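You operate a simulated robot arm through the tools that you are given. There is no shell and no other tool.

You are at the controls of a simulated robot arm. One attempt, no reset.

TASK
Put things in order on the top of the fit bench by the damper. At the end: the blue tape roll stands on top of the long orange box; the pink foam pad stands where the blue tape roll stood; the smooth teal wheel stands where the pink foam pad stood; the orange magnet stands where the smooth teal wheel stood; whatever was shut is shut again. Leave all else as you found it, and nothing knocked over.

Only the result counts: the job must be done as asked and must still hold three seconds after the hand-in. Knocking over, shifting, dropping, spilling or breaking anything else fails it.

THE ROBOT
A 7-joint arm with a two-finger parallel gripper, fixed in place. Base frame: the origin is at the foot of the arm, x ahead of it, y to its left, z up; the work surface is at about z = 0. Readings come in cm, rad, newtons and seconds.
With the tool pointing down near the work surface it reaches from about 24 to 62 cm from the base axis. Its first joint turns from -1.152 to 1.152 rad. Payload 2.6 kg.
The tool frame sits at the grasp point between the pads (the TCP): z along the fingers, y along the line on which they close. The tips reach 3 cm beyond it. The gripper opens to 9.4 cm. The fingers are 2.8 cm wide and 1 cm thick; the gripper's body (5 by 9.6 cm) begins 5.5 cm behind the TCP.
Orientation is told as [roll, pitch, yaw] about the base's x, y, z axes, in that order, counted from this pose: with the fingers straight down and closing along the base's y, the tool's x points along the base's -x, its y along +y and its z along -z.

THE INTERFACE
- The arm moves only by the tool send_rows. Its argument "targets" is a list of rows, each a list of 6 numbers: the shift along the tool's x, y, z in cm, then the turn, a rotation vector about the tool's x, y, z in degrees. In form: [[tx, ty, tz, ax, ay, az], ...]. A call has 1 to 20 rows; each row shifts and turns the commanded pose from where the row before left it, along the tool's axes as they then stand. "grip" is the closure in counts, from 0 (fully open) to 255 (shut), set as the call begins (left out, the last holds). Each row takes 0.2 s and may step no farther than 5 cm and 0.15 rad from the row before; otherwise, or with a gripper value out of range, the whole call is refused. Where a pose cannot be reached the arm comes as near as it can. A force on the tool above 40 N (or 10 N above the force at the start of the call, whichever is more), or a blocked arm, ends the call early, and 0.2 s more pass. Each finger travels about 7.2 cm/s and halts on what it meets, pressing with about 25 N; the grip force reading is that of the motor and also rises with nothing between the fingers. The clock runs only during rows and for 0.2 s after the last one: add rows that do not move to give the fingers time. The reply holds the time, the measured pose of the TCP, the force on the tool along the base axes, the opening and the grip force, in the units named above and with some noise, with the torque about the TCP (base axes, N m) and any sound that the robot's microphone picked up.
- Cameras (640 x 400 px; columns grow to the right, rows downward): "scene" is fixed at [3.53, 43.55, 55.64]; the picture's right is [-0.74, -0.67, 0.00], its down [-0.43, 0.47, -0.77] and it looks along [0.52, -0.57, -0.64] (base axes); focal length 320 px, centre (320, 200). "wrist" rides on the gripper at [7.6, 1.4, -10.2] in the tool frame; the picture's right is [-0.18, 0.98, 0.00], its down [-0.75, -0.14, -0.64] and it looks along [-0.63, -0.12, 0.77] (tool axes); focal length 243 px, centre (320, 200). There is no depth. A picture from a camera that has moved, and an enlarged one, comes with that camera's place and axes in the base frame and with its lens.
- camera(camera): a new picture of that camera. No time passes.
- enlarge(camera, box): a new picture of the part [left, top, right, bottom] of that camera's present view, enlarged. No time passes.
- finish_job(): hands the job in; it is judged then, once.

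Nothing tells you positions but the pictures and the camera data. Unless the task says otherwise, let go and move clear before handing in.

The tools are called after "Call:" as name(argument=value, ...) on one line, values as JSON. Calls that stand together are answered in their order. send_rows: Moves the arm, as the interface text tells. Its arguments: {"type":"object","properties":{"targets":{"type":"array"},"grip":{"type":"number"}},"required":["targets"]} The other tools are called the same way: camera (camera) takes a picture; enlarge (camera, box) takes an enlarged picture of a part of a camera's view; finish_job () hands the job in.

At the start:

```text
clock: 0.0
tool_pos: [41.55, 2.34, 26.41]
tcp_rot: [0.0, -0.002, 0.0]
wrist_force: [-0.4, 0.5, 0.0]
ft_torque: [0.04, 0.04, 0.01]
gripper_width: 9.4
grasp_force: 0.2
```

scene: 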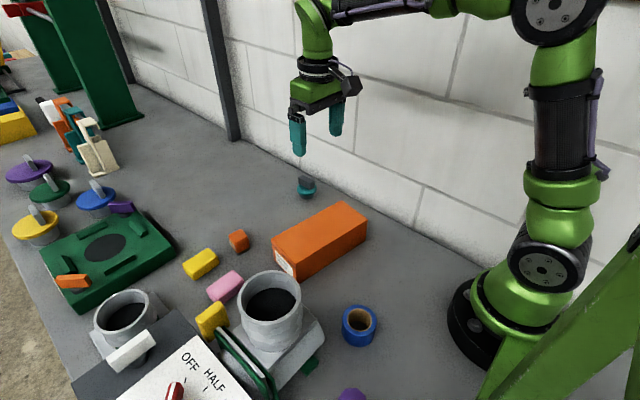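
wrist: 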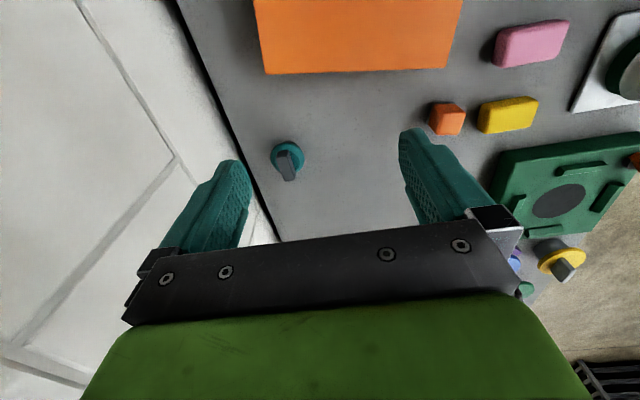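

I see an orange long box, a blue tape roll near the base, a pink pad, yellow pads, a small orange cube and a teal wheel near the wall. I'll look closer before moving.

Call:
enlarge(camera="scene", box=[160, 160, 400, 310])

Call:
enlarge(camera="scene", box=[180, 250, 420, 400])

Call:
enlarge(camera="scene", box=[0, 90, 240, 240])

Call:
enlarge(camera="wrist", box=[200, 0, 640, 275])

Call:
enlarge(camera="scene", box=[20, 250, 260, 400])

```text
2.67 times, centred on (280, 235) of scene
camera zoom: at [3.53, 43.55, 55.64], right [-0.74, -0.67, 0.0], down [-0.43, 0.47, -0.77], along [0.52, -0.57, -0.64], focal length 854 px, centre (427, 107)
```

zoom: 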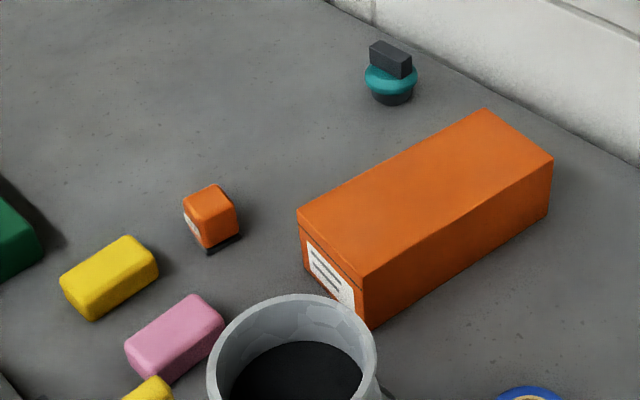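

```text
2.67 times, centred on (300, 325) of scene
camera zoom: at [3.53, 43.55, 55.64], right [-0.74, -0.67, 0.0], down [-0.43, 0.47, -0.77], along [0.52, -0.57, -0.64], focal length 854 px, centre (373, -133)
```

zoom: 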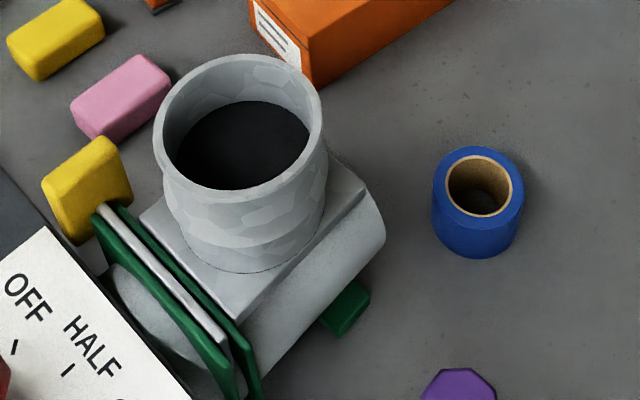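

```text
2.67 times, centred on (120, 165) of scene
camera zoom: at [3.53, 43.55, 55.64], right [-0.74, -0.67, 0.0], down [-0.43, 0.47, -0.77], along [0.52, -0.57, -0.64], focal length 854 px, centre (853, 293)
```

zoom: 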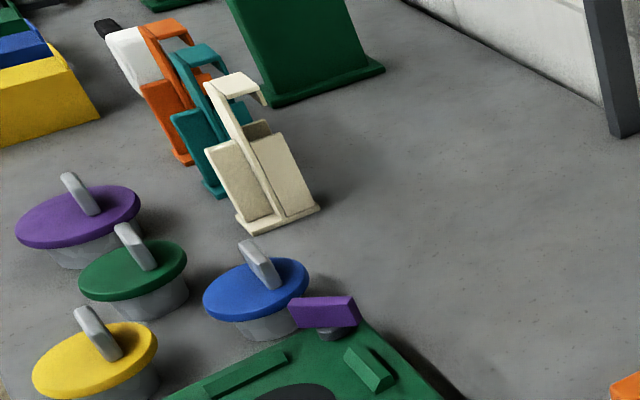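

```text
1.45 times, centred on (420, 138) of wrist
camera zoom: at [33.84, 3.64, 36.66], right [0.18, 0.98, 0.0], down [0.75, -0.14, 0.64], along [0.63, -0.12, -0.77], focal length 353 px, centre (174, 291)
```

zoom: 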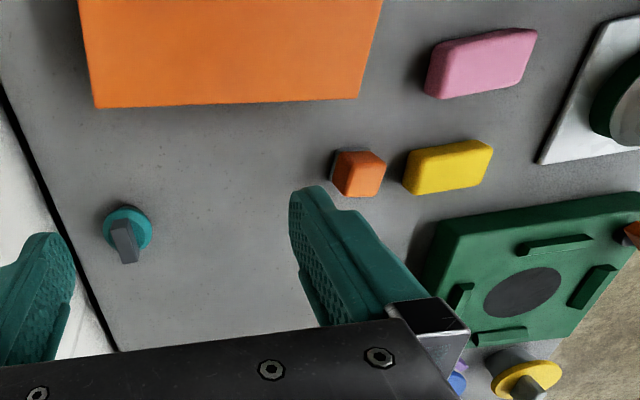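

```text
2.67 times, centred on (140, 325) of scene
camera zoom: at [3.53, 43.55, 55.64], right [-0.74, -0.67, 0.0], down [-0.43, 0.47, -0.77], along [0.52, -0.57, -0.64], focal length 854 px, centre (800, -133)
```

zoom: 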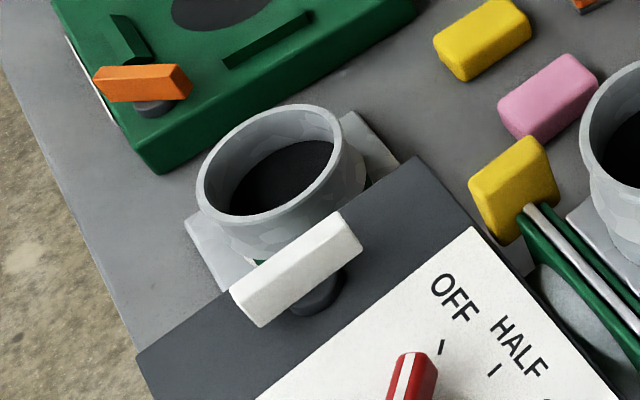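

The tape roll sits near (18, 17), the long orange box is centred near (37, 7) with its top at about z = 6.4, the pink pad is near (43, 28), the teal wheel is near (53, -5), and the magnet is between the box and the yellow pad. I'll move the wrist camera over the middle of the bench at a safe height to measure more exactly.

Call:
send_rows(targets=[[1.4, 4.4, -0.5, 0, 0, 0], [1.4, 4.4, -0.5, 0, 0, 0], [1.4, 4.4, -0.5, 0, 0, 0], [1.4, 4.4, -0.5, 0, 0, 0], [0, 0, 0, 0, 0, 0]], grip=0)

Call:
camera(camera="wrist")

Call:
camera(camera="scene")

```text
clock: 1.2
tool_pos: [35.94, 19.86, 28.22]
tcp_rot: [0.001, 0.002, 0.001]
wrist_force: [0.2, 0.0, 1.0]
ft_torque: [0.03, 0.01, -0.01]
gripper_width: 9.4
grasp_force: 0.0
```

```text
taken
camera wrist: at [28.27, 21.21, 38.46], right [0.18, 0.98, 0.0], down [0.75, -0.14, 0.64], along [0.63, -0.12, -0.77], focal length 243 px, centre (320, 200)
```

wrist: 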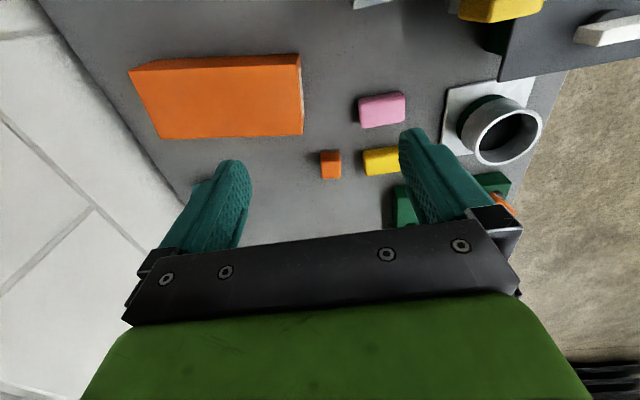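

```text
taken
```

scene: 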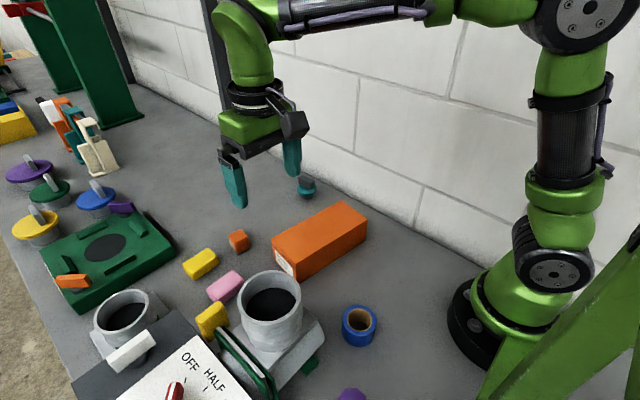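

The wrist view now shows the box, magnet, pink pad, yellow pads and a damper with its pipe. I'll enlarge it to measure positions.

Call:
enlarge(camera="wrist", box=[290, 60, 450, 160])

Call:
enlarge(camera="wrist", box=[290, 100, 450, 200])

Call:
enlarge(camera="wrist", box=[100, 0, 340, 150])

```text
4.00 times, centred on (370, 110) of wrist
camera zoom: at [28.27, 21.21, 38.46], right [0.18, 0.98, 0.0], down [0.75, -0.14, 0.64], along [0.63, -0.12, -0.77], focal length 970 px, centre (120, 560)
```

zoom: 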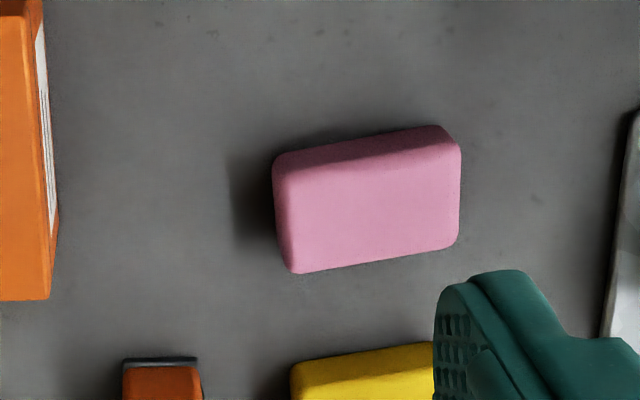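

```text
4.00 times, centred on (370, 150) of wrist
camera zoom: at [28.27, 21.21, 38.46], right [0.18, 0.98, 0.0], down [0.75, -0.14, 0.64], along [0.63, -0.12, -0.77], focal length 970 px, centre (120, 400)
```

zoom: 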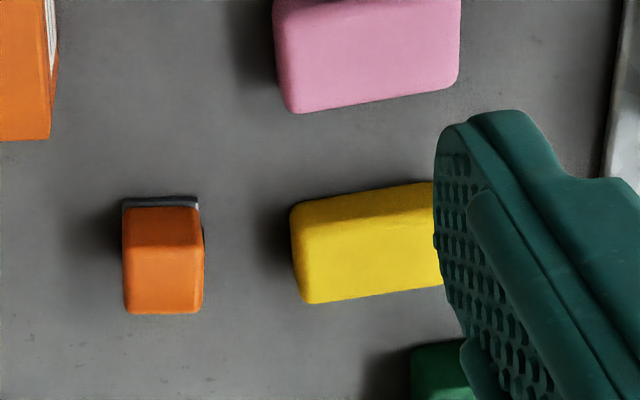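

```text
2.67 times, centred on (220, 75) of wrist
camera zoom: at [28.27, 21.21, 38.46], right [0.18, 0.98, 0.0], down [0.75, -0.14, 0.64], along [0.63, -0.12, -0.77], focal length 647 px, centre (587, 533)
```

zoom: 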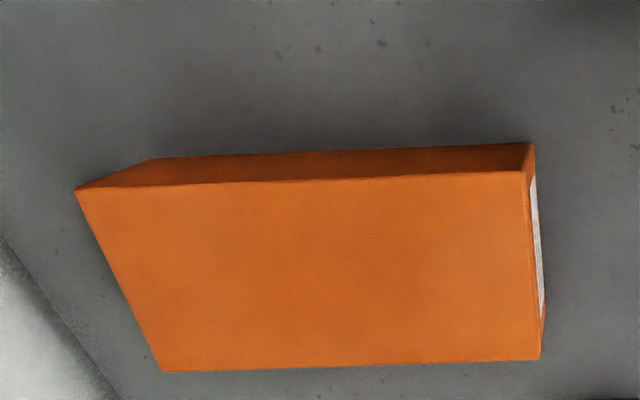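

The pink pad is about 6 cm along y and 4 cm along x, near (42.7, 28). The magnet is near (50.6, 18.9). The damper's pipe and a raised yellow part look tall, about 12 cm, so I'll back up toward the tape roll and look from there.

Call:
send_rows(targets=[[4, -2, -1, 0, 0, 0], [4, -2, -1, 0, 0, 0], [3, 0, -1, 0, 0, 0], [0, 0, 0, 0, 0, 0]])

Call:
camera(camera="wrist")

```text
clock: 2.2
tool_pos: [25.09, 15.95, 31.44]
tcp_rot: [0.0, 0.001, -0.002]
wrist_force: [-0.1, -0.7, -0.3]
ft_torque: [0.03, -0.01, -0.01]
gripper_width: 9.41
grasp_force: 0.0
```

```text
taken
camera wrist: at [17.41, 17.3, 41.68], right [0.18, 0.98, 0.0], down [0.75, -0.14, 0.64], along [0.63, -0.12, -0.77], focal length 243 px, centre (320, 200)
```

wrist: 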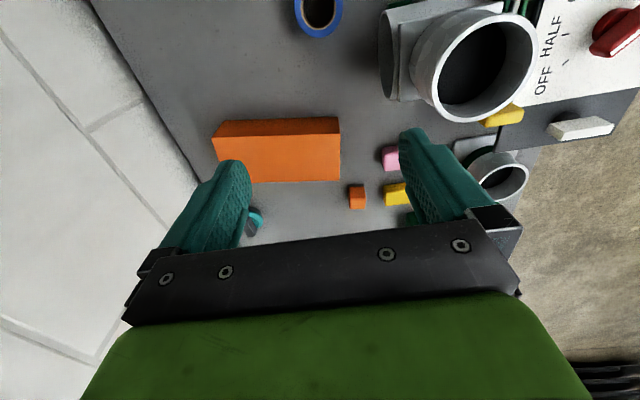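

The pipe of the damper stands tall beside the tape roll. I'll enlarge these parts to size them before going near.

Call:
enlarge(camera="wrist", box=[360, 0, 600, 150])

Call:
enlarge(camera="wrist", box=[200, 0, 440, 150])

Call:
enlarge(camera="scene", box=[200, 260, 424, 400])

```text
2.67 times, centred on (480, 75) of wrist
camera zoom: at [17.41, 17.3, 41.68], right [0.18, 0.98, 0.0], down [0.75, -0.14, 0.64], along [0.63, -0.12, -0.77], focal length 647 px, centre (-107, 533)
```

zoom: 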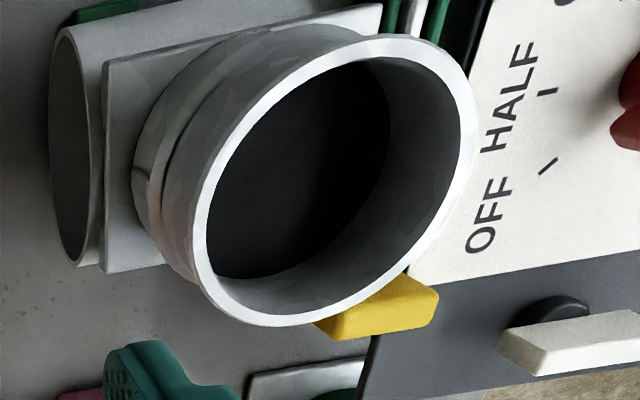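

```text
2.67 times, centred on (320, 75) of wrist
camera zoom: at [17.41, 17.3, 41.68], right [0.18, 0.98, 0.0], down [0.75, -0.14, 0.64], along [0.63, -0.12, -0.77], focal length 647 px, centre (320, 533)
```

zoom: 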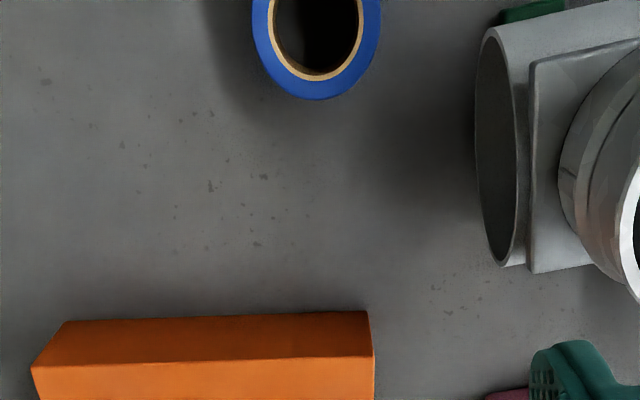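

```text
2.86 times, centred on (312, 330) of scene
camera zoom: at [3.53, 43.55, 55.64], right [-0.74, -0.67, 0.0], down [-0.43, 0.47, -0.77], along [0.52, -0.57, -0.64], focal length 915 px, centre (343, -171)
```

zoom: 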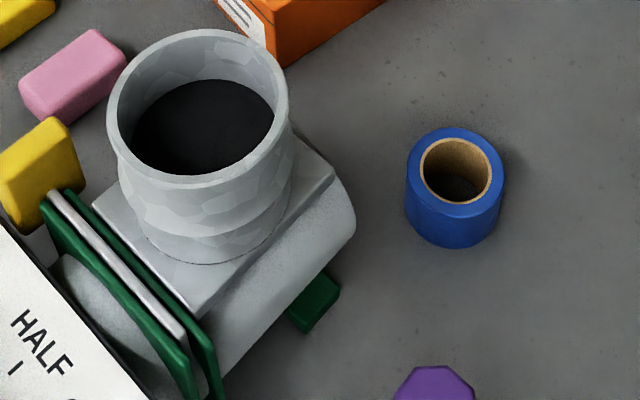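

The damper's tee pipe rises to about z ≈ 19 at (24.6, 30.4), so I'll keep clear of it. I'll turn the hand to yaw ≈ 45° and move above the tape roll near (18, 17.3) for a closer look.

Call:
send_rows(targets=[[0, 0, 0, 0, 0, -7.5], [0, 0, 0, 0, 0, -7.5], [0, 0, 0, 0, 0, -7.5], [0, 0, 0, 0, 0, -7.5], [0, 0, 0, 0, 0, -7.5], [0, 0, 0, 0, 0, -7.5], [2, 3, 2, 0, 0, 0], [2, 2.9, 2, 0, 0, 0], [0, 0, 3, 0, 0, 0], [0, 0, 0, 0, 0, 0]])

Call:
camera(camera="wrist")

Call:
camera(camera="scene")

```text
clock: 4.4
tool_pos: [17.74, 17.37, 24.4]
tcp_rot: [-0.001, 0.0, 0.786]
wrist_force: [0.2, 0.5, 0.4]
ft_torque: [-0.01, -0.04, -0.01]
gripper_width: 9.41
grasp_force: 0.1
```

```text
taken
camera wrist: at [11.29, 12.94, 34.65], right [-0.56, 0.83, 0.0], down [0.63, 0.43, 0.64], along [0.53, 0.36, -0.77], focal length 243 px, centre (320, 200)
```

wrist: 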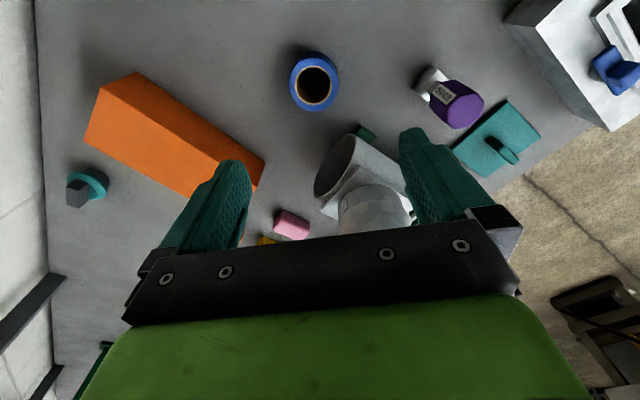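

```text
taken
```

scene: 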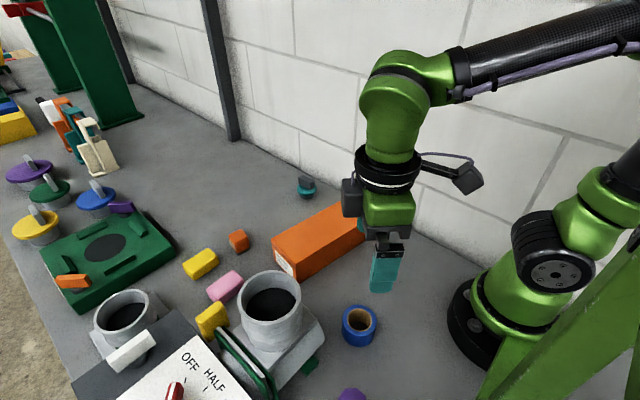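

The tape roll is clearly visible now. I'll enlarge it to fix its position, height and surroundings.

Call:
enlarge(camera="wrist", box=[260, 30, 388, 110])

Call:
enlarge(camera="wrist", box=[240, 0, 640, 250])

Call:
enlarge(camera="wrist", box=[40, 30, 300, 230])

```text
5.00 times, centred on (324, 70) of wrist
camera zoom: at [11.29, 12.94, 34.65], right [-0.56, 0.83, 0.0], down [0.63, 0.43, 0.64], along [0.53, 0.36, -0.77], focal length 1213 px, centre (300, 850)
```

zoom: 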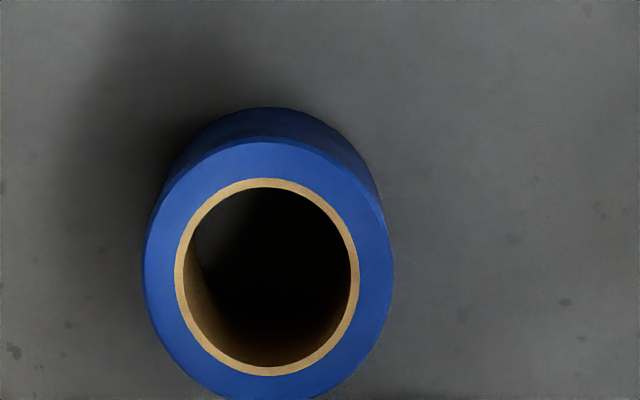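

```text
1.60 times, centred on (440, 125) of wrist
camera zoom: at [11.29, 12.94, 34.65], right [-0.56, 0.83, 0.0], down [0.63, 0.43, 0.64], along [0.53, 0.36, -0.77], focal length 388 px, centre (128, 320)
```

zoom: 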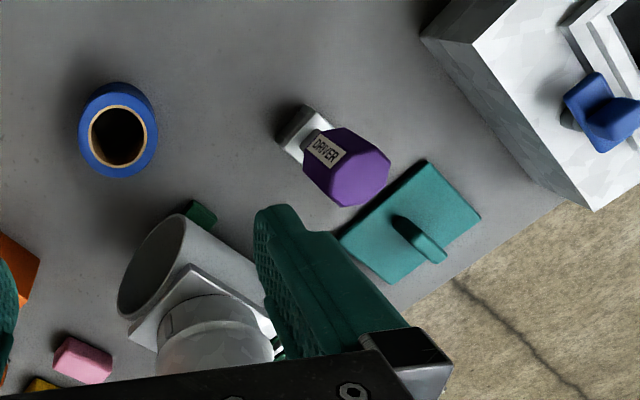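

```text
2.00 times, centred on (170, 130) of wrist
camera zoom: at [11.29, 12.94, 34.65], right [-0.56, 0.83, 0.0], down [0.63, 0.43, 0.64], along [0.53, 0.36, -0.77], focal length 485 px, centre (620, 340)
```

zoom: 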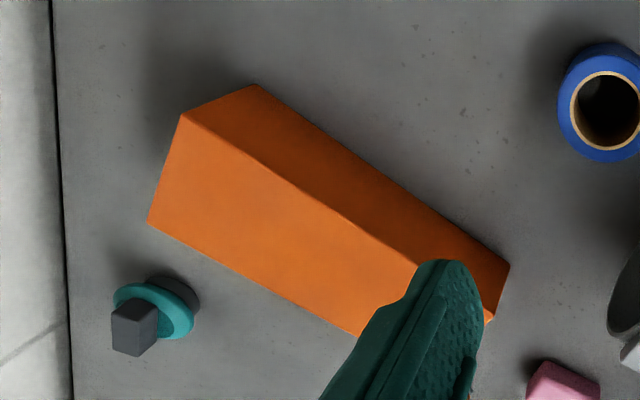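

The tape roll's top centre triangulates to about (18.5, 16.8), about 3.5 cm tall and 6 cm across. There's an upright driver at about (10, 30), well clear. I'll centre over the roll and go down partway.

Call:
send_rows(targets=[[-0.11, -0.9, 2, 0, 0, 0], [0, 0, 4, 0, 0, 0], [0, 0, 4, 0, 0, 0], [0, 0, 4, 0, 0, 0], [0, 0, 0, 0, 0, 0]])

Call:
camera(camera="wrist")

Call:
enlarge(camera="scene", box=[280, 200, 440, 360])

```text
clock: 5.6
tool_pos: [18.79, 16.75, 10.35]
tcp_rot: [-0.002, 0.0, 0.783]
wrist_force: [0.5, 0.0, 0.1]
ft_torque: [0.01, 0.03, 0.02]
gripper_width: 9.41
grasp_force: 0.1
```

```text
taken
camera wrist: at [12.29, 12.22, 20.63], right [-0.56, 0.83, 0.0], down [0.63, 0.43, 0.64], along [0.53, 0.36, -0.77], focal length 243 px, centre (320, 200)
```

wrist: 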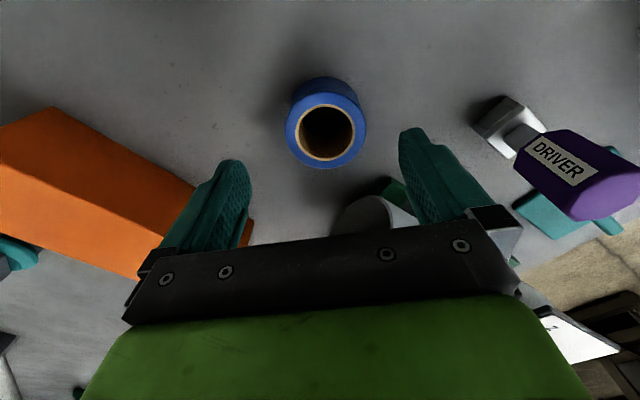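

```text
2.50 times, centred on (360, 280) of scene
camera zoom: at [3.53, 43.55, 55.64], right [-0.74, -0.67, 0.0], down [-0.43, 0.47, -0.77], along [0.52, -0.57, -0.64], focal length 801 px, centre (220, 0)
```

zoom: 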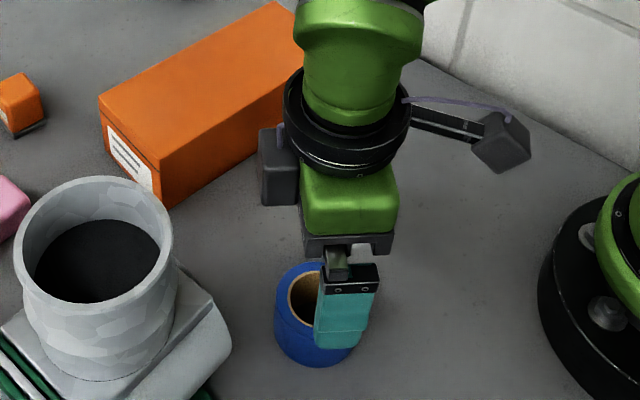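

The roll is at (18.46, 16.9) and the fingers straddle it. I'll shift slightly and lower to z ≈ 3.5, so the tips sit just above the bench.

Call:
send_rows(targets=[[0.1, 0.36, 2.5, 0, 0, 0], [0, 0, 2.2, 0, 0, 0], [0, 0, 1.2, 0, 0, 0], [0, 0, 0.9, 0, 0, 0], [0, 0, 0, 0, 0, 0]])

Call:
camera(camera="wrist")

Call:
enlarge(camera="scene", box=[280, 240, 440, 360])

```text
clock: 6.8
tool_pos: [18.36, 16.83, 3.58]
tcp_rot: [0.001, 0.0, 0.785]
wrist_force: [-0.2, 0.5, -0.5]
ft_torque: [0.03, 0.02, 0.01]
gripper_width: 9.39
grasp_force: 0.0
```

```text
taken
camera wrist: at [11.89, 12.41, 13.82], right [-0.57, 0.82, 0.0], down [0.63, 0.43, 0.64], along [0.53, 0.36, -0.77], focal length 243 px, centre (320, 200)
```

wrist: 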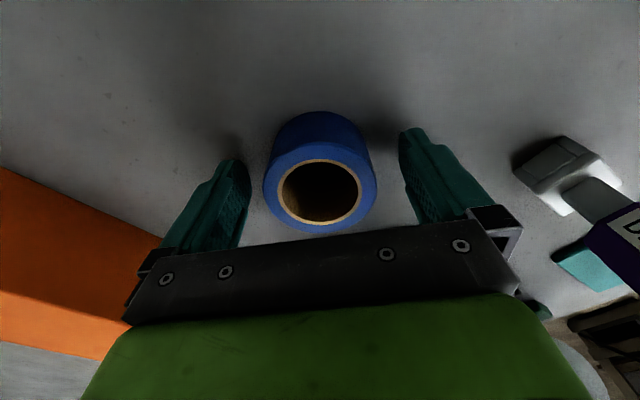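

```text
3.33 times, centred on (360, 300) of scene
camera zoom: at [3.53, 43.55, 55.64], right [-0.74, -0.67, 0.0], down [-0.43, 0.47, -0.77], along [0.52, -0.57, -0.64], focal length 1068 px, centre (187, -133)
```

zoom: 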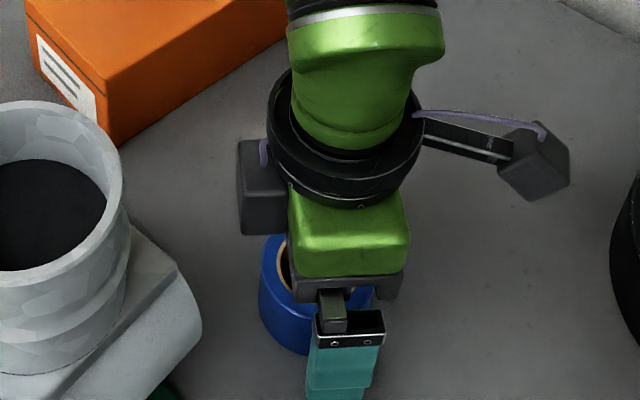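

The roll is centred between the fingers, so I'll close the gripper on it.

Call:
send_rows(targets=[[0, 0, 0, 0, 0, 0], [0, 0, 0, 0, 0, 0], [0, 0, 0, 0, 0, 0], [0, 0, 0, 0, 0, 0]], grip=255)

```text
clock: 7.8
tool_pos: [18.27, 16.87, 3.54]
tcp_rot: [-0.001, 0.0, 0.785]
wrist_force: [0.2, -0.3, 1.1]
ft_torque: [-0.02, 0.02, -0.01]
gripper_width: 5.91
grasp_force: 24.7
```

The grip holds the roll at 5.9 cm with about 25 N. I'll lift it, carry it over the long box's centre near (36.8, 6.7), and turn the hand back to yaw 0.

Call:
send_rows(targets=[[0, 0, -1, 0, 0, 0], [0, 0, -3, 0, 0, 0], [0, 0, -4, 0, 0, 0], [0, 0, -4, 0, 0, 0], [0, 0, -4, 0, 0, 0], [-1.17, -4.06, 0, 0, 0, 0], [-1.17, -4.06, 0, 0, 0, 0], [-1.17, -4.06, 0, 0, 0, 0], [-1.17, -4.06, 0, 0, 0, 0], [-1.17, -4.06, 0, 0, 0, 0], [0, 0, 0, 0, 0, 7.5], [0, 0, 0, 0, 0, 7.5], [0, 0, 0, 0, 0, 7.5], [0, 0, 0, 0, 0, 7.5], [0, 0, 0, 0, 0, 7.5], [0, 0, 0, 0, 0, 7.5], [0, 0, 0, 0, 0, 0]])

Call:
camera(camera="wrist")

Call:
camera(camera="scene")

```text
clock: 11.4
tool_pos: [36.82, 6.57, 19.78]
tcp_rot: [0.001, 0.001, -0.003]
wrist_force: [0.0, -0.3, -0.4]
ft_torque: [-0.03, 0.0, -0.01]
gripper_width: 5.9
grasp_force: 24.9
```

```text
taken
camera wrist: at [29.14, 7.97, 29.89], right [0.19, 0.98, 0.0], down [0.75, -0.14, 0.64], along [0.63, -0.12, -0.77], focal length 243 px, centre (320, 200)
```

wrist: 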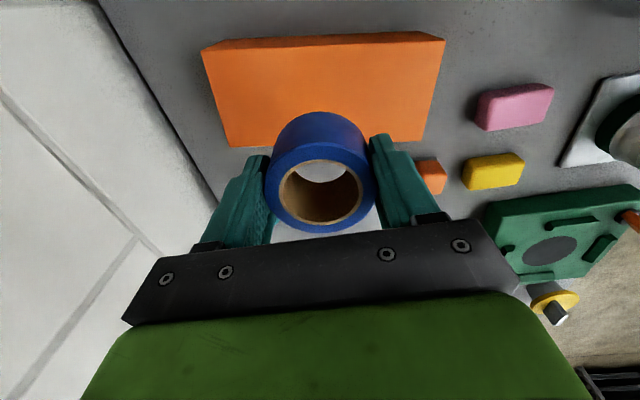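

```text
taken
```

scene: 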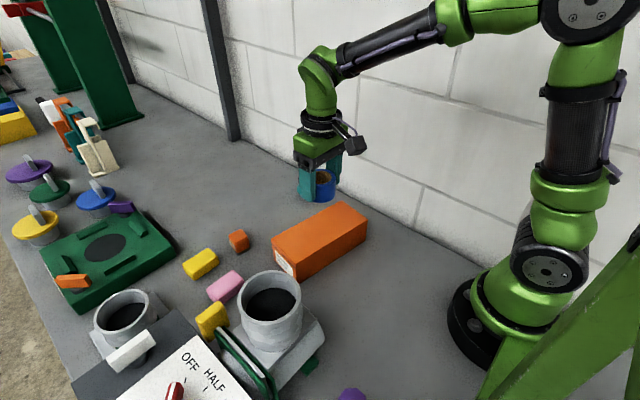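

The roll hangs over the middle of the box top. I'll lower it to just above the surface.

Call:
send_rows(targets=[[0.17, 0.2, 3, 0, 0, 0], [0, 0, 3, 0, 0, 0], [0, 0, 2, 0, 0, 0], [0, 0, 1, 0, 0, 0], [0, 0, 0, 0, 0, 0]])

Call:
enlarge(camera="scene", box=[240, 150, 400, 290])

Call:
camera(camera="wrist")

```text
clock: 12.6
tool_pos: [36.58, 6.84, 10.56]
tcp_rot: [0.0, 0.0, 0.0]
wrist_force: [0.2, 0.2, -0.2]
ft_torque: [0.01, 0.02, 0.0]
gripper_width: 5.94
grasp_force: 25.2
```

```text
2.86 times, centred on (320, 220) of scene
camera zoom: at [3.53, 43.55, 55.64], right [-0.74, -0.67, 0.0], down [-0.43, 0.47, -0.77], along [0.52, -0.57, -0.64], focal length 915 px, centre (320, 143)
```

zoom: 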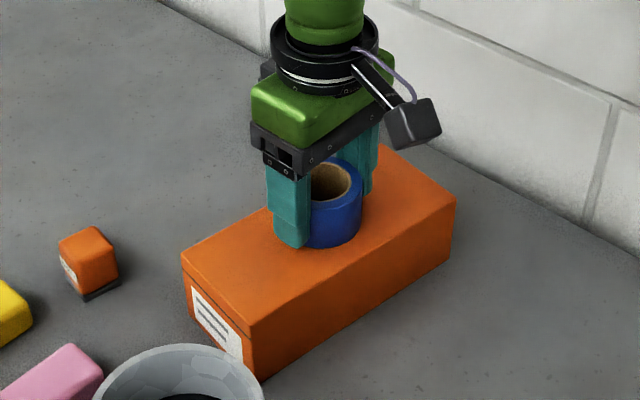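

```text
taken
camera wrist: at [28.91, 8.15, 20.85], right [0.18, 0.98, 0.0], down [0.75, -0.14, 0.64], along [0.63, -0.12, -0.77], focal length 243 px, centre (320, 200)
```

wrist: 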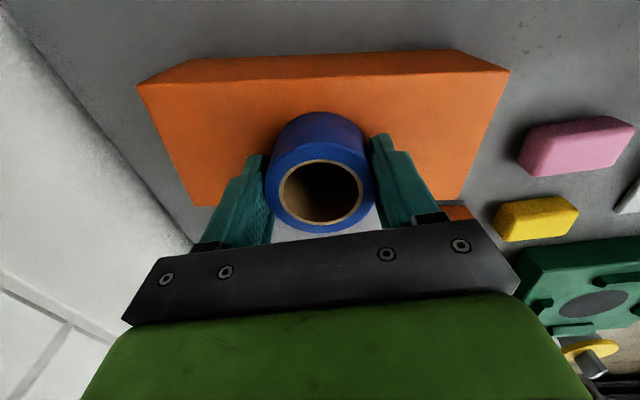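

The roll is just above the box top. I'll lower in small steps and watch the force.

Call:
send_rows(targets=[[0, 0, 0.2, 0, 0, 0], [0, 0, 0.15, 0, 0, 0], [0, 0, 0, 0, 0, 0]])

```text
clock: 13.4
tool_pos: [36.7, 6.92, 10.35]
tcp_rot: [0.001, -0.005, -0.001]
wrist_force: [-1.8, -0.8, 22.9]
ft_torque: [-0.31, -0.12, -0.07]
gripper_width: 5.93
grasp_force: 24.5
```

Contact is made (23 N up), with the box top at about z = 6.8. I'll back off slightly to ease the load, then release.

Call:
send_rows(targets=[[0, 0, -0.1, 0, 0, 0], [0, 0, 0, 0, 0, 0]])

```text
clock: 14.0
tool_pos: [36.63, 6.8, 10.39]
tcp_rot: [0.0, -0.002, 0.0]
wrist_force: [4.4, 0.3, 8.3]
ft_torque: [0.0, -0.36, 0.03]
gripper_width: 5.93
grasp_force: 24.8
```

Call:
send_rows(targets=[[0, 0, -0.03, 0, 0, 0], [0, 0, 0, 0, 0, 0]])

```text
clock: 14.6
tool_pos: [36.5, 6.85, 10.36]
tcp_rot: [0.001, 0.004, 0.0]
wrist_force: [-0.3, 0.0, -1.4]
ft_torque: [0.01, 0.02, -0.01]
gripper_width: 5.94
grasp_force: 25.2
```

The load is off and the roll rests on the box. I'll open the fingers and check.

Call:
send_rows(targets=[[0, 0, 0, 0, 0, 0], [0, 0, 0, 0, 0, 0], [0, 0, 0, 0, 0, 0]], grip=0)

Call:
enlarge(camera="scene", box=[240, 150, 400, 290])

Call:
camera(camera="wrist")

```text
clock: 15.4
tool_pos: [36.7, 6.8, 10.48]
tcp_rot: [0.0, 0.002, -0.001]
wrist_force: [-0.1, 0.2, 0.0]
ft_torque: [-0.03, -0.02, 0.01]
gripper_width: 9.39
grasp_force: 0.0
```

```text
2.86 times, centred on (320, 220) of scene
camera zoom: at [3.53, 43.55, 55.64], right [-0.74, -0.67, 0.0], down [-0.43, 0.47, -0.77], along [0.52, -0.57, -0.64], focal length 915 px, centre (320, 143)
```

zoom: 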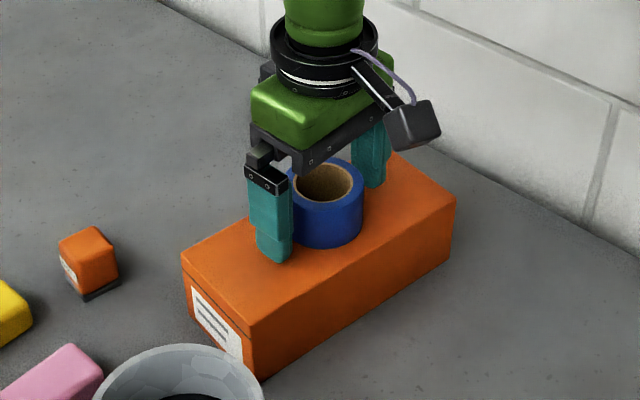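

```text
taken
camera wrist: at [28.95, 8.15, 20.7], right [0.18, 0.98, 0.0], down [0.75, -0.14, 0.64], along [0.63, -0.12, -0.77], focal length 243 px, centre (320, 200)
```

wrist: 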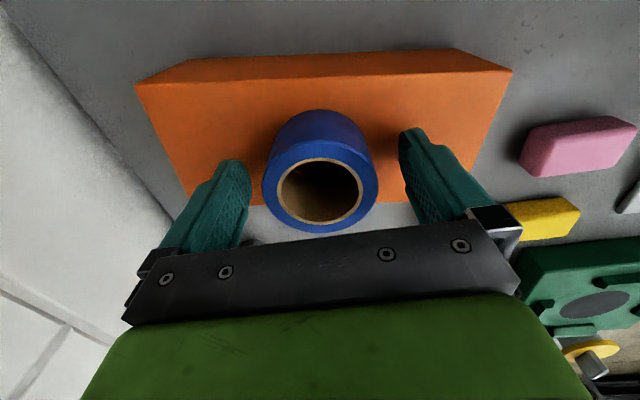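

The roll stands on the box. I'll rise clear and move above the pink pad at about (42.7, 28).

Call:
send_rows(targets=[[0, 0, -2, 0, 0, 0], [0, 0, -4, 0, 0, 0], [0, 0, -4, 0, 0, 0], [0, 0, -4, 0, 0, 0], [-1.2, 4.24, 0, 0, 0, 0], [-1.2, 4.24, 0, 0, 0, 0], [-1.2, 4.24, 0, 0, 0, 0], [-1.2, 4.24, 0, 0, 0, 0], [-1.2, 4.24, 0, 0, 0, 0], [0, 0, 4, 0, 0, 0], [0, 0, 0, 0, 0, 0]])

Call:
camera(camera="wrist")

Call:
camera(camera="scene")

```text
clock: 17.8
tool_pos: [42.58, 28.21, 20.61]
tcp_rot: [0.0, 0.001, -0.001]
wrist_force: [-0.4, -0.1, -0.8]
ft_torque: [-0.03, 0.0, 0.0]
gripper_width: 9.41
grasp_force: 0.0
```

```text
taken
camera wrist: at [34.98, 29.48, 30.81], right [0.18, 0.98, 0.0], down [0.75, -0.14, 0.64], along [0.63, -0.12, -0.77], focal length 243 px, centre (320, 200)
```

wrist: 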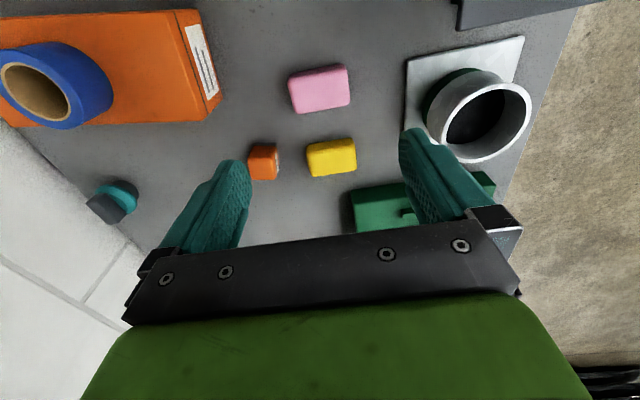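

```text
taken
```

scene: 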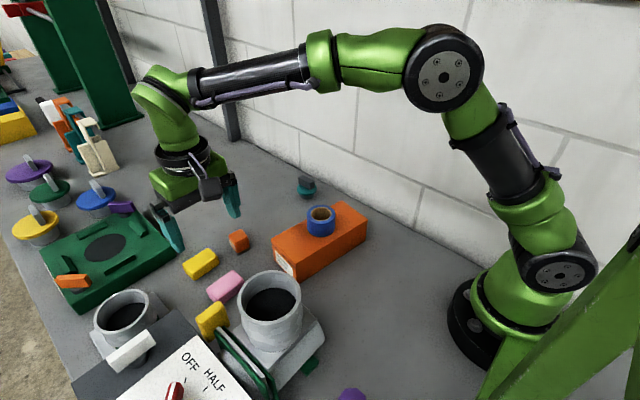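

I'll enlarge the pink pad to measure it.

Call:
enlarge(camera="wrist", box=[240, 40, 400, 140])

Call:
enlarge(camera="scene", box=[170, 225, 290, 345])

Call:
enlarge(camera="wrist", box=[230, 110, 390, 210])

```text
4.00 times, centred on (320, 90) of wrist
camera zoom: at [34.98, 29.48, 30.81], right [0.18, 0.98, 0.0], down [0.75, -0.14, 0.64], along [0.63, -0.12, -0.77], focal length 970 px, centre (320, 640)
```

zoom: 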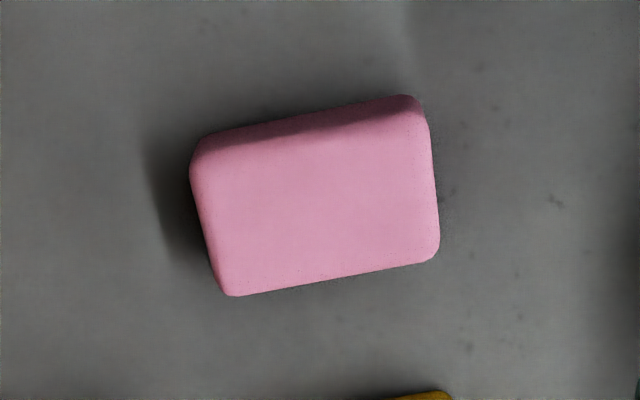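

```text
3.33 times, centred on (230, 285) of scene
camera zoom: at [3.53, 43.55, 55.64], right [-0.74, -0.67, 0.0], down [-0.43, 0.47, -0.77], along [0.52, -0.57, -0.64], focal length 1068 px, centre (620, -83)
```

zoom: 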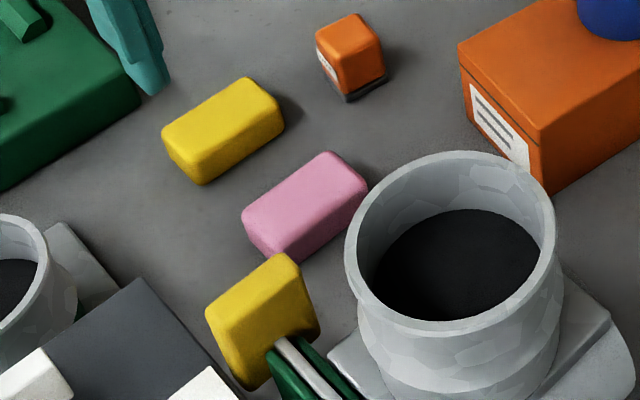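

```text
4.00 times, centred on (310, 160) of wrist
camera zoom: at [34.98, 29.48, 30.81], right [0.18, 0.98, 0.0], down [0.75, -0.14, 0.64], along [0.63, -0.12, -0.77], focal length 970 px, centre (360, 360)
```

zoom: 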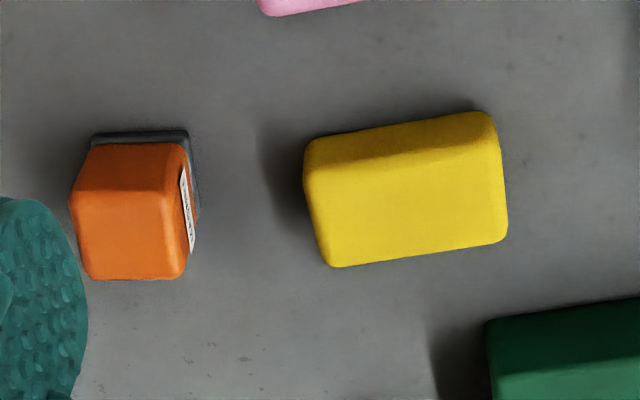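

The pink pad is centred near (43.0, 28.0), lying with its 6 cm side along y and 3.75 cm along x. I'll turn the hand to yaw 90° so it closes along x, which lets me keep the pad's orientation when placing, then check again.

Call:
send_rows(targets=[[0, 0, 0, 0, 0, -7.5], [0, 0, 0, 0, 0, -7.5], [0, 0, 0, 0, 0, -7.5], [0, 0, 0, 0, 0, -7.5], [0, 0, 0, 0, 0, -7.5], [0, 0, 0, 0, 0, -7.5], [0, 0, 0, 0, 0, -7.5], [0, 0, 0, 0, 0, -7.5], [0, 0, 0, 0, 0, -7.5], [0, 0, 0, 0, 0, -7.5], [0, 0, 0, 0, 0, -7.5], [0, 0, 0, 0, 0, -7.5], [0, 0, 0, 0, 0, 0]], grip=60)

Call:
camera(camera="wrist")

Call:
camera(camera="scene")

```text
clock: 20.6
tool_pos: [42.59, 28.07, 20.47]
tcp_rot: [0.0, -0.001, 1.573]
wrist_force: [-0.7, -0.6, -0.2]
ft_torque: [0.01, 0.02, 0.0]
gripper_width: 7.22
grasp_force: 0.1
```

```text
taken
camera wrist: at [41.18, 20.4, 30.62], right [-0.98, 0.18, 0.0], down [0.14, 0.75, 0.64], along [0.12, 0.63, -0.77], focal length 243 px, centre (320, 200)
```

wrist: 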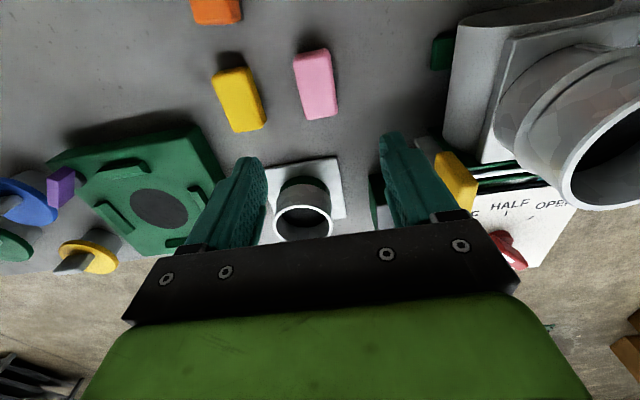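

```text
taken
```

scene: 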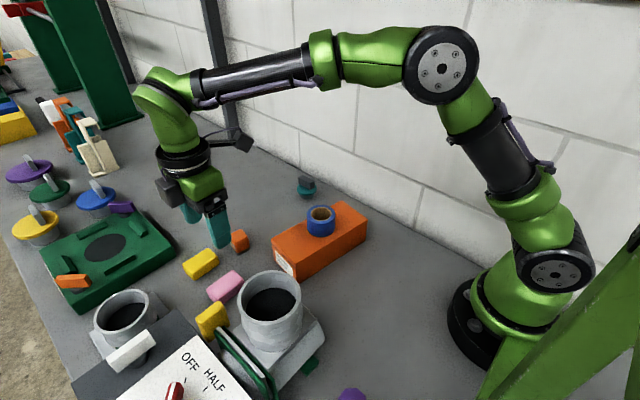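

The hand is at yaw 90° and the pad is nearly centred below it. I'll descend partway and check alignment.

Call:
send_rows(targets=[[0.1, -0.36, 3, 0, 0, 0], [0, 0, 4, 0, 0, 0], [0, 0, 3.5, 0, 0, 0], [0, 0, 0, 0, 0, 0]])

Call:
camera(camera="wrist")

Call:
enlarge(camera="scene", box=[140, 180, 300, 340])

```text
clock: 21.6
tool_pos: [43.04, 28.05, 9.87]
tcp_rot: [0.0, 0.0, 1.571]
wrist_force: [-0.5, 0.2, -0.2]
ft_torque: [0.0, 0.01, -0.02]
gripper_width: 7.18
grasp_force: 0.1
```

```text
taken
camera wrist: at [41.41, 20.24, 20.09], right [-0.98, 0.18, 0.0], down [0.14, 0.75, 0.64], along [0.12, 0.63, -0.77], focal length 243 px, centre (320, 200)
```

wrist: 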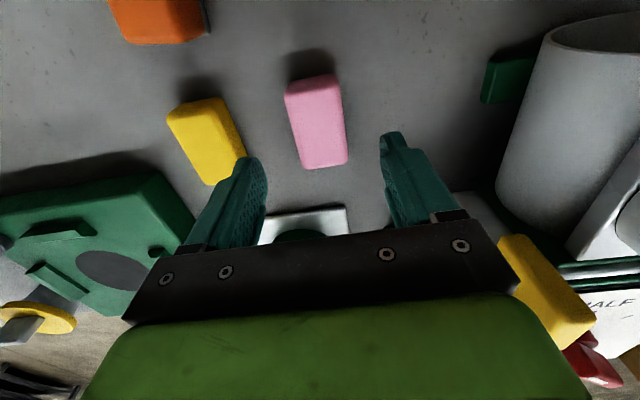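

```text
2.50 times, centred on (220, 260) of scene
camera zoom: at [3.53, 43.55, 55.64], right [-0.74, -0.67, 0.0], down [-0.43, 0.47, -0.77], along [0.52, -0.57, -0.64], focal length 801 px, centre (570, 50)
```

zoom: 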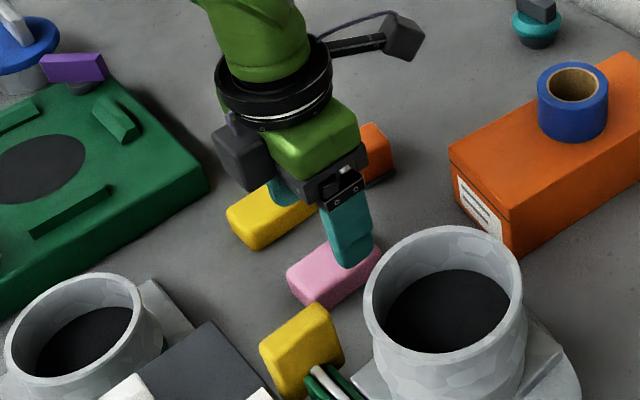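

Everything lines up, and the yellow pad is clear of the finger. I'll lower to grasp height.

Call:
send_rows(targets=[[0.2, 0.1, 2.5, 0, 0, 0], [0, 0, 2.2, 0, 0, 0], [0, 0, 1.2, 0, 0, 0], [0, 0, 0.5, 0, 0, 0], [0, 0, 0, 0, 0, 0]])

Call:
camera(camera="wrist")

```text
clock: 22.8
tool_pos: [42.73, 27.71, 3.53]
tcp_rot: [0.0, -0.001, 1.571]
wrist_force: [-0.1, -1.2, -0.5]
ft_torque: [0.01, -0.01, -0.03]
gripper_width: 7.21
grasp_force: 0.0
```

```text
taken
camera wrist: at [41.29, 20.04, 13.74], right [-0.98, 0.18, 0.0], down [0.14, 0.75, 0.64], along [0.12, 0.63, -0.77], focal length 243 px, centre (320, 200)
```

wrist: 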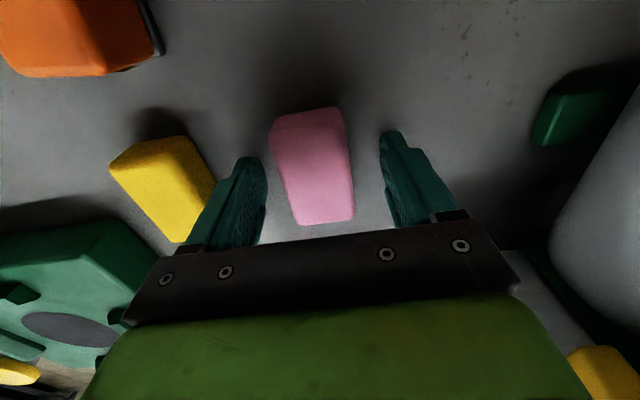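

Call:
enlarge(camera="wrist", box=[230, 90, 410, 240])

```text
2.67 times, centred on (320, 165) of wrist
camera zoom: at [41.29, 20.04, 13.74], right [-0.98, 0.18, 0.0], down [0.14, 0.75, 0.64], along [0.12, 0.63, -0.77], focal length 647 px, centre (320, 293)
```

zoom: 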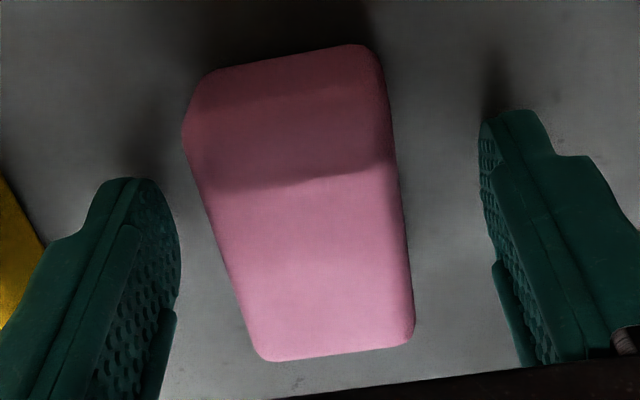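

The pad's centre is about (43.05, 28.0). I'll trim the hand onto it and close.

Call:
send_rows(targets=[[-0.25, -0.3, 0, 0, 0, 0], [0, 0, 0, 0, 0, 0]])

Call:
send_rows(targets=[[0, 0, 0, 0, 0, 0], [0, 0, 0, 0, 0, 0], [0, 0, 0, 0, 0, 0], [0, 0, 0, 0, 0, 0]], grip=255)

```text
clock: 23.4
tool_pos: [43.09, 28.08, 3.47]
tcp_rot: [-0.001, 0.001, 1.57]
wrist_force: [-0.2, -0.9, 0.9]
ft_torque: [0.03, -0.02, 0.01]
gripper_width: 7.2
grasp_force: 0.1
```

```text
clock: 24.4
tool_pos: [43.18, 28.0, 3.43]
tcp_rot: [0.001, 0.0, 1.57]
wrist_force: [-0.1, -0.3, -0.2]
ft_torque: [0.0, 0.02, 0.01]
gripper_width: 3.89
grasp_force: 25.3
```

The pad is gripped at 3.9 cm. I'll lift high and carry it over to the roll's old spot at (18.4, 16.85), keeping yaw 90°.

Call:
send_rows(targets=[[0, 0, -1, 0, 0, 0], [0, 0, -3, 0, 0, 0], [0, 0, -4, 0, 0, 0], [0, 0, -4, 0, 0, 0], [0, 0, -5, 0, 0, 0], [0, 0, -5, 0, 0, 0], [1.858, 4.117, 0, 0, 0, 0], [1.858, 4.117, 0, 0, 0, 0], [1.858, 4.117, 0, 0, 0, 0], [1.858, 4.117, 0, 0, 0, 0], [1.858, 4.117, 0, 0, 0, 0], [1.858, 4.117, 0, 0, 0, 0], [0, 0, 0, 0, 0, 0]])

Call:
camera(camera="wrist")

Call:
camera(camera="scene")

```text
clock: 27.2
tool_pos: [18.65, 16.96, 25.44]
tcp_rot: [-0.001, 0.001, 1.571]
wrist_force: [-0.3, 0.7, 0.1]
ft_torque: [-0.01, 0.0, 0.02]
gripper_width: 3.89
grasp_force: 25.0
```

```text
taken
camera wrist: at [17.11, 9.25, 35.65], right [-0.98, 0.18, 0.0], down [0.14, 0.75, 0.64], along [0.12, 0.63, -0.77], focal length 243 px, centre (320, 200)
```

wrist: 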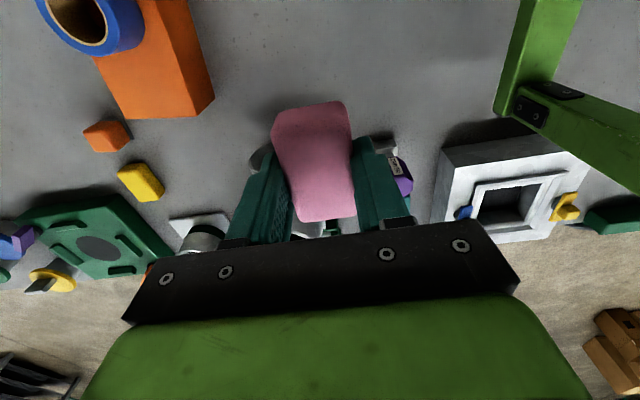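

```text
taken
```

scene: 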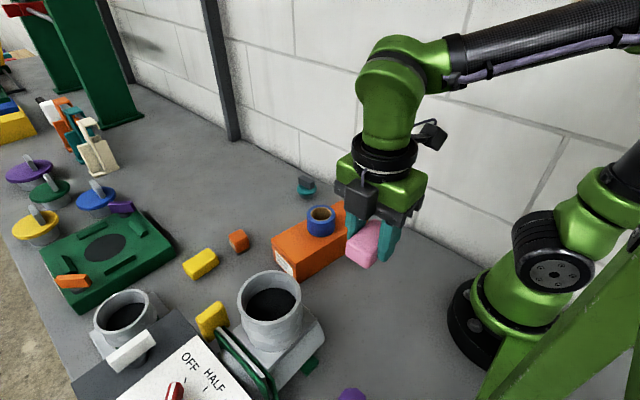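

The pad hangs over the roll's old spot and the way down is clear. I'll lower most of the way.

Call:
send_rows(targets=[[0.1, 0.25, 4.5, 0, 0, 0], [0, 0, 4.5, 0, 0, 0], [0, 0, 4.5, 0, 0, 0], [0, 0, 4, 0, 0, 0], [0, 0, 3, 0, 0, 0], [0, 0, 0, 0, 0, 0]])

Call:
enlarge(camera="scene", box=[260, 220, 440, 380])

Call:
camera(camera="wrist")

```text
clock: 28.6
tool_pos: [18.4, 16.91, 4.92]
tcp_rot: [-0.001, -0.001, 1.572]
wrist_force: [0.9, -0.5, -0.2]
ft_torque: [0.01, -0.02, 0.02]
gripper_width: 3.86
grasp_force: 24.8
```

```text
2.50 times, centred on (350, 300) of scene
camera zoom: at [3.53, 43.55, 55.64], right [-0.74, -0.67, 0.0], down [-0.43, 0.47, -0.77], along [0.52, -0.57, -0.64], focal length 801 px, centre (245, -50)
```

zoom: 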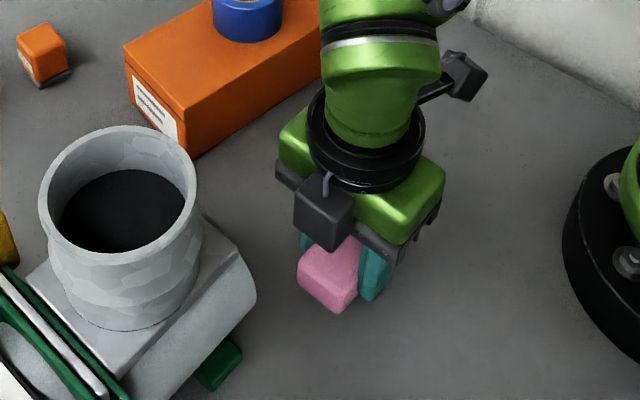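

```text
taken
camera wrist: at [16.84, 9.22, 15.18], right [-0.98, 0.18, 0.0], down [0.14, 0.75, 0.64], along [0.12, 0.63, -0.77], focal length 243 px, centre (320, 200)
```

wrist: 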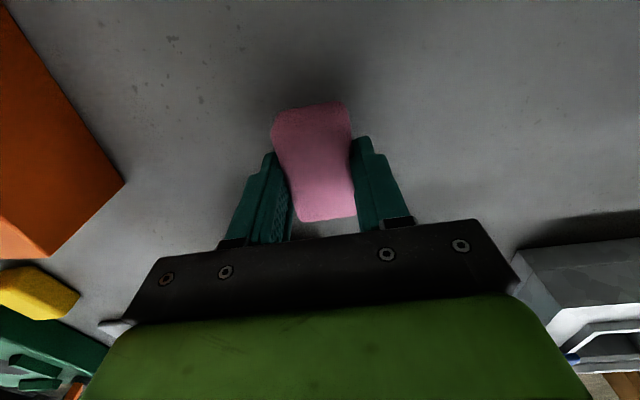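

The pad is about 1.4 cm above the bench. I'll ease it down to the height at which it was grasped.

Call:
send_rows(targets=[[0, 0, 0.8, 0, 0, 0], [0, 0, 0.4, 0, 0, 0], [0, 0, 0.15, 0, 0, 0], [0, 0, 0, 0, 0, 0]])

```text
clock: 29.6
tool_pos: [18.25, 16.99, 3.62]
tcp_rot: [0.0, 0.001, 1.572]
wrist_force: [-0.2, -0.3, -1.2]
ft_torque: [-0.02, 0.0, 0.01]
gripper_width: 3.86
grasp_force: 24.3
```

Call:
send_rows(targets=[[0, 0, 0.1, 0, 0, 0], [0, 0, 0, 0, 0, 0]])

```text
clock: 30.2
tool_pos: [18.32, 16.71, 3.46]
tcp_rot: [0.0, 0.001, 1.571]
wrist_force: [0.2, 1.0, 0.3]
ft_torque: [0.0, -0.01, 0.02]
gripper_width: 3.87
grasp_force: 25.2
```

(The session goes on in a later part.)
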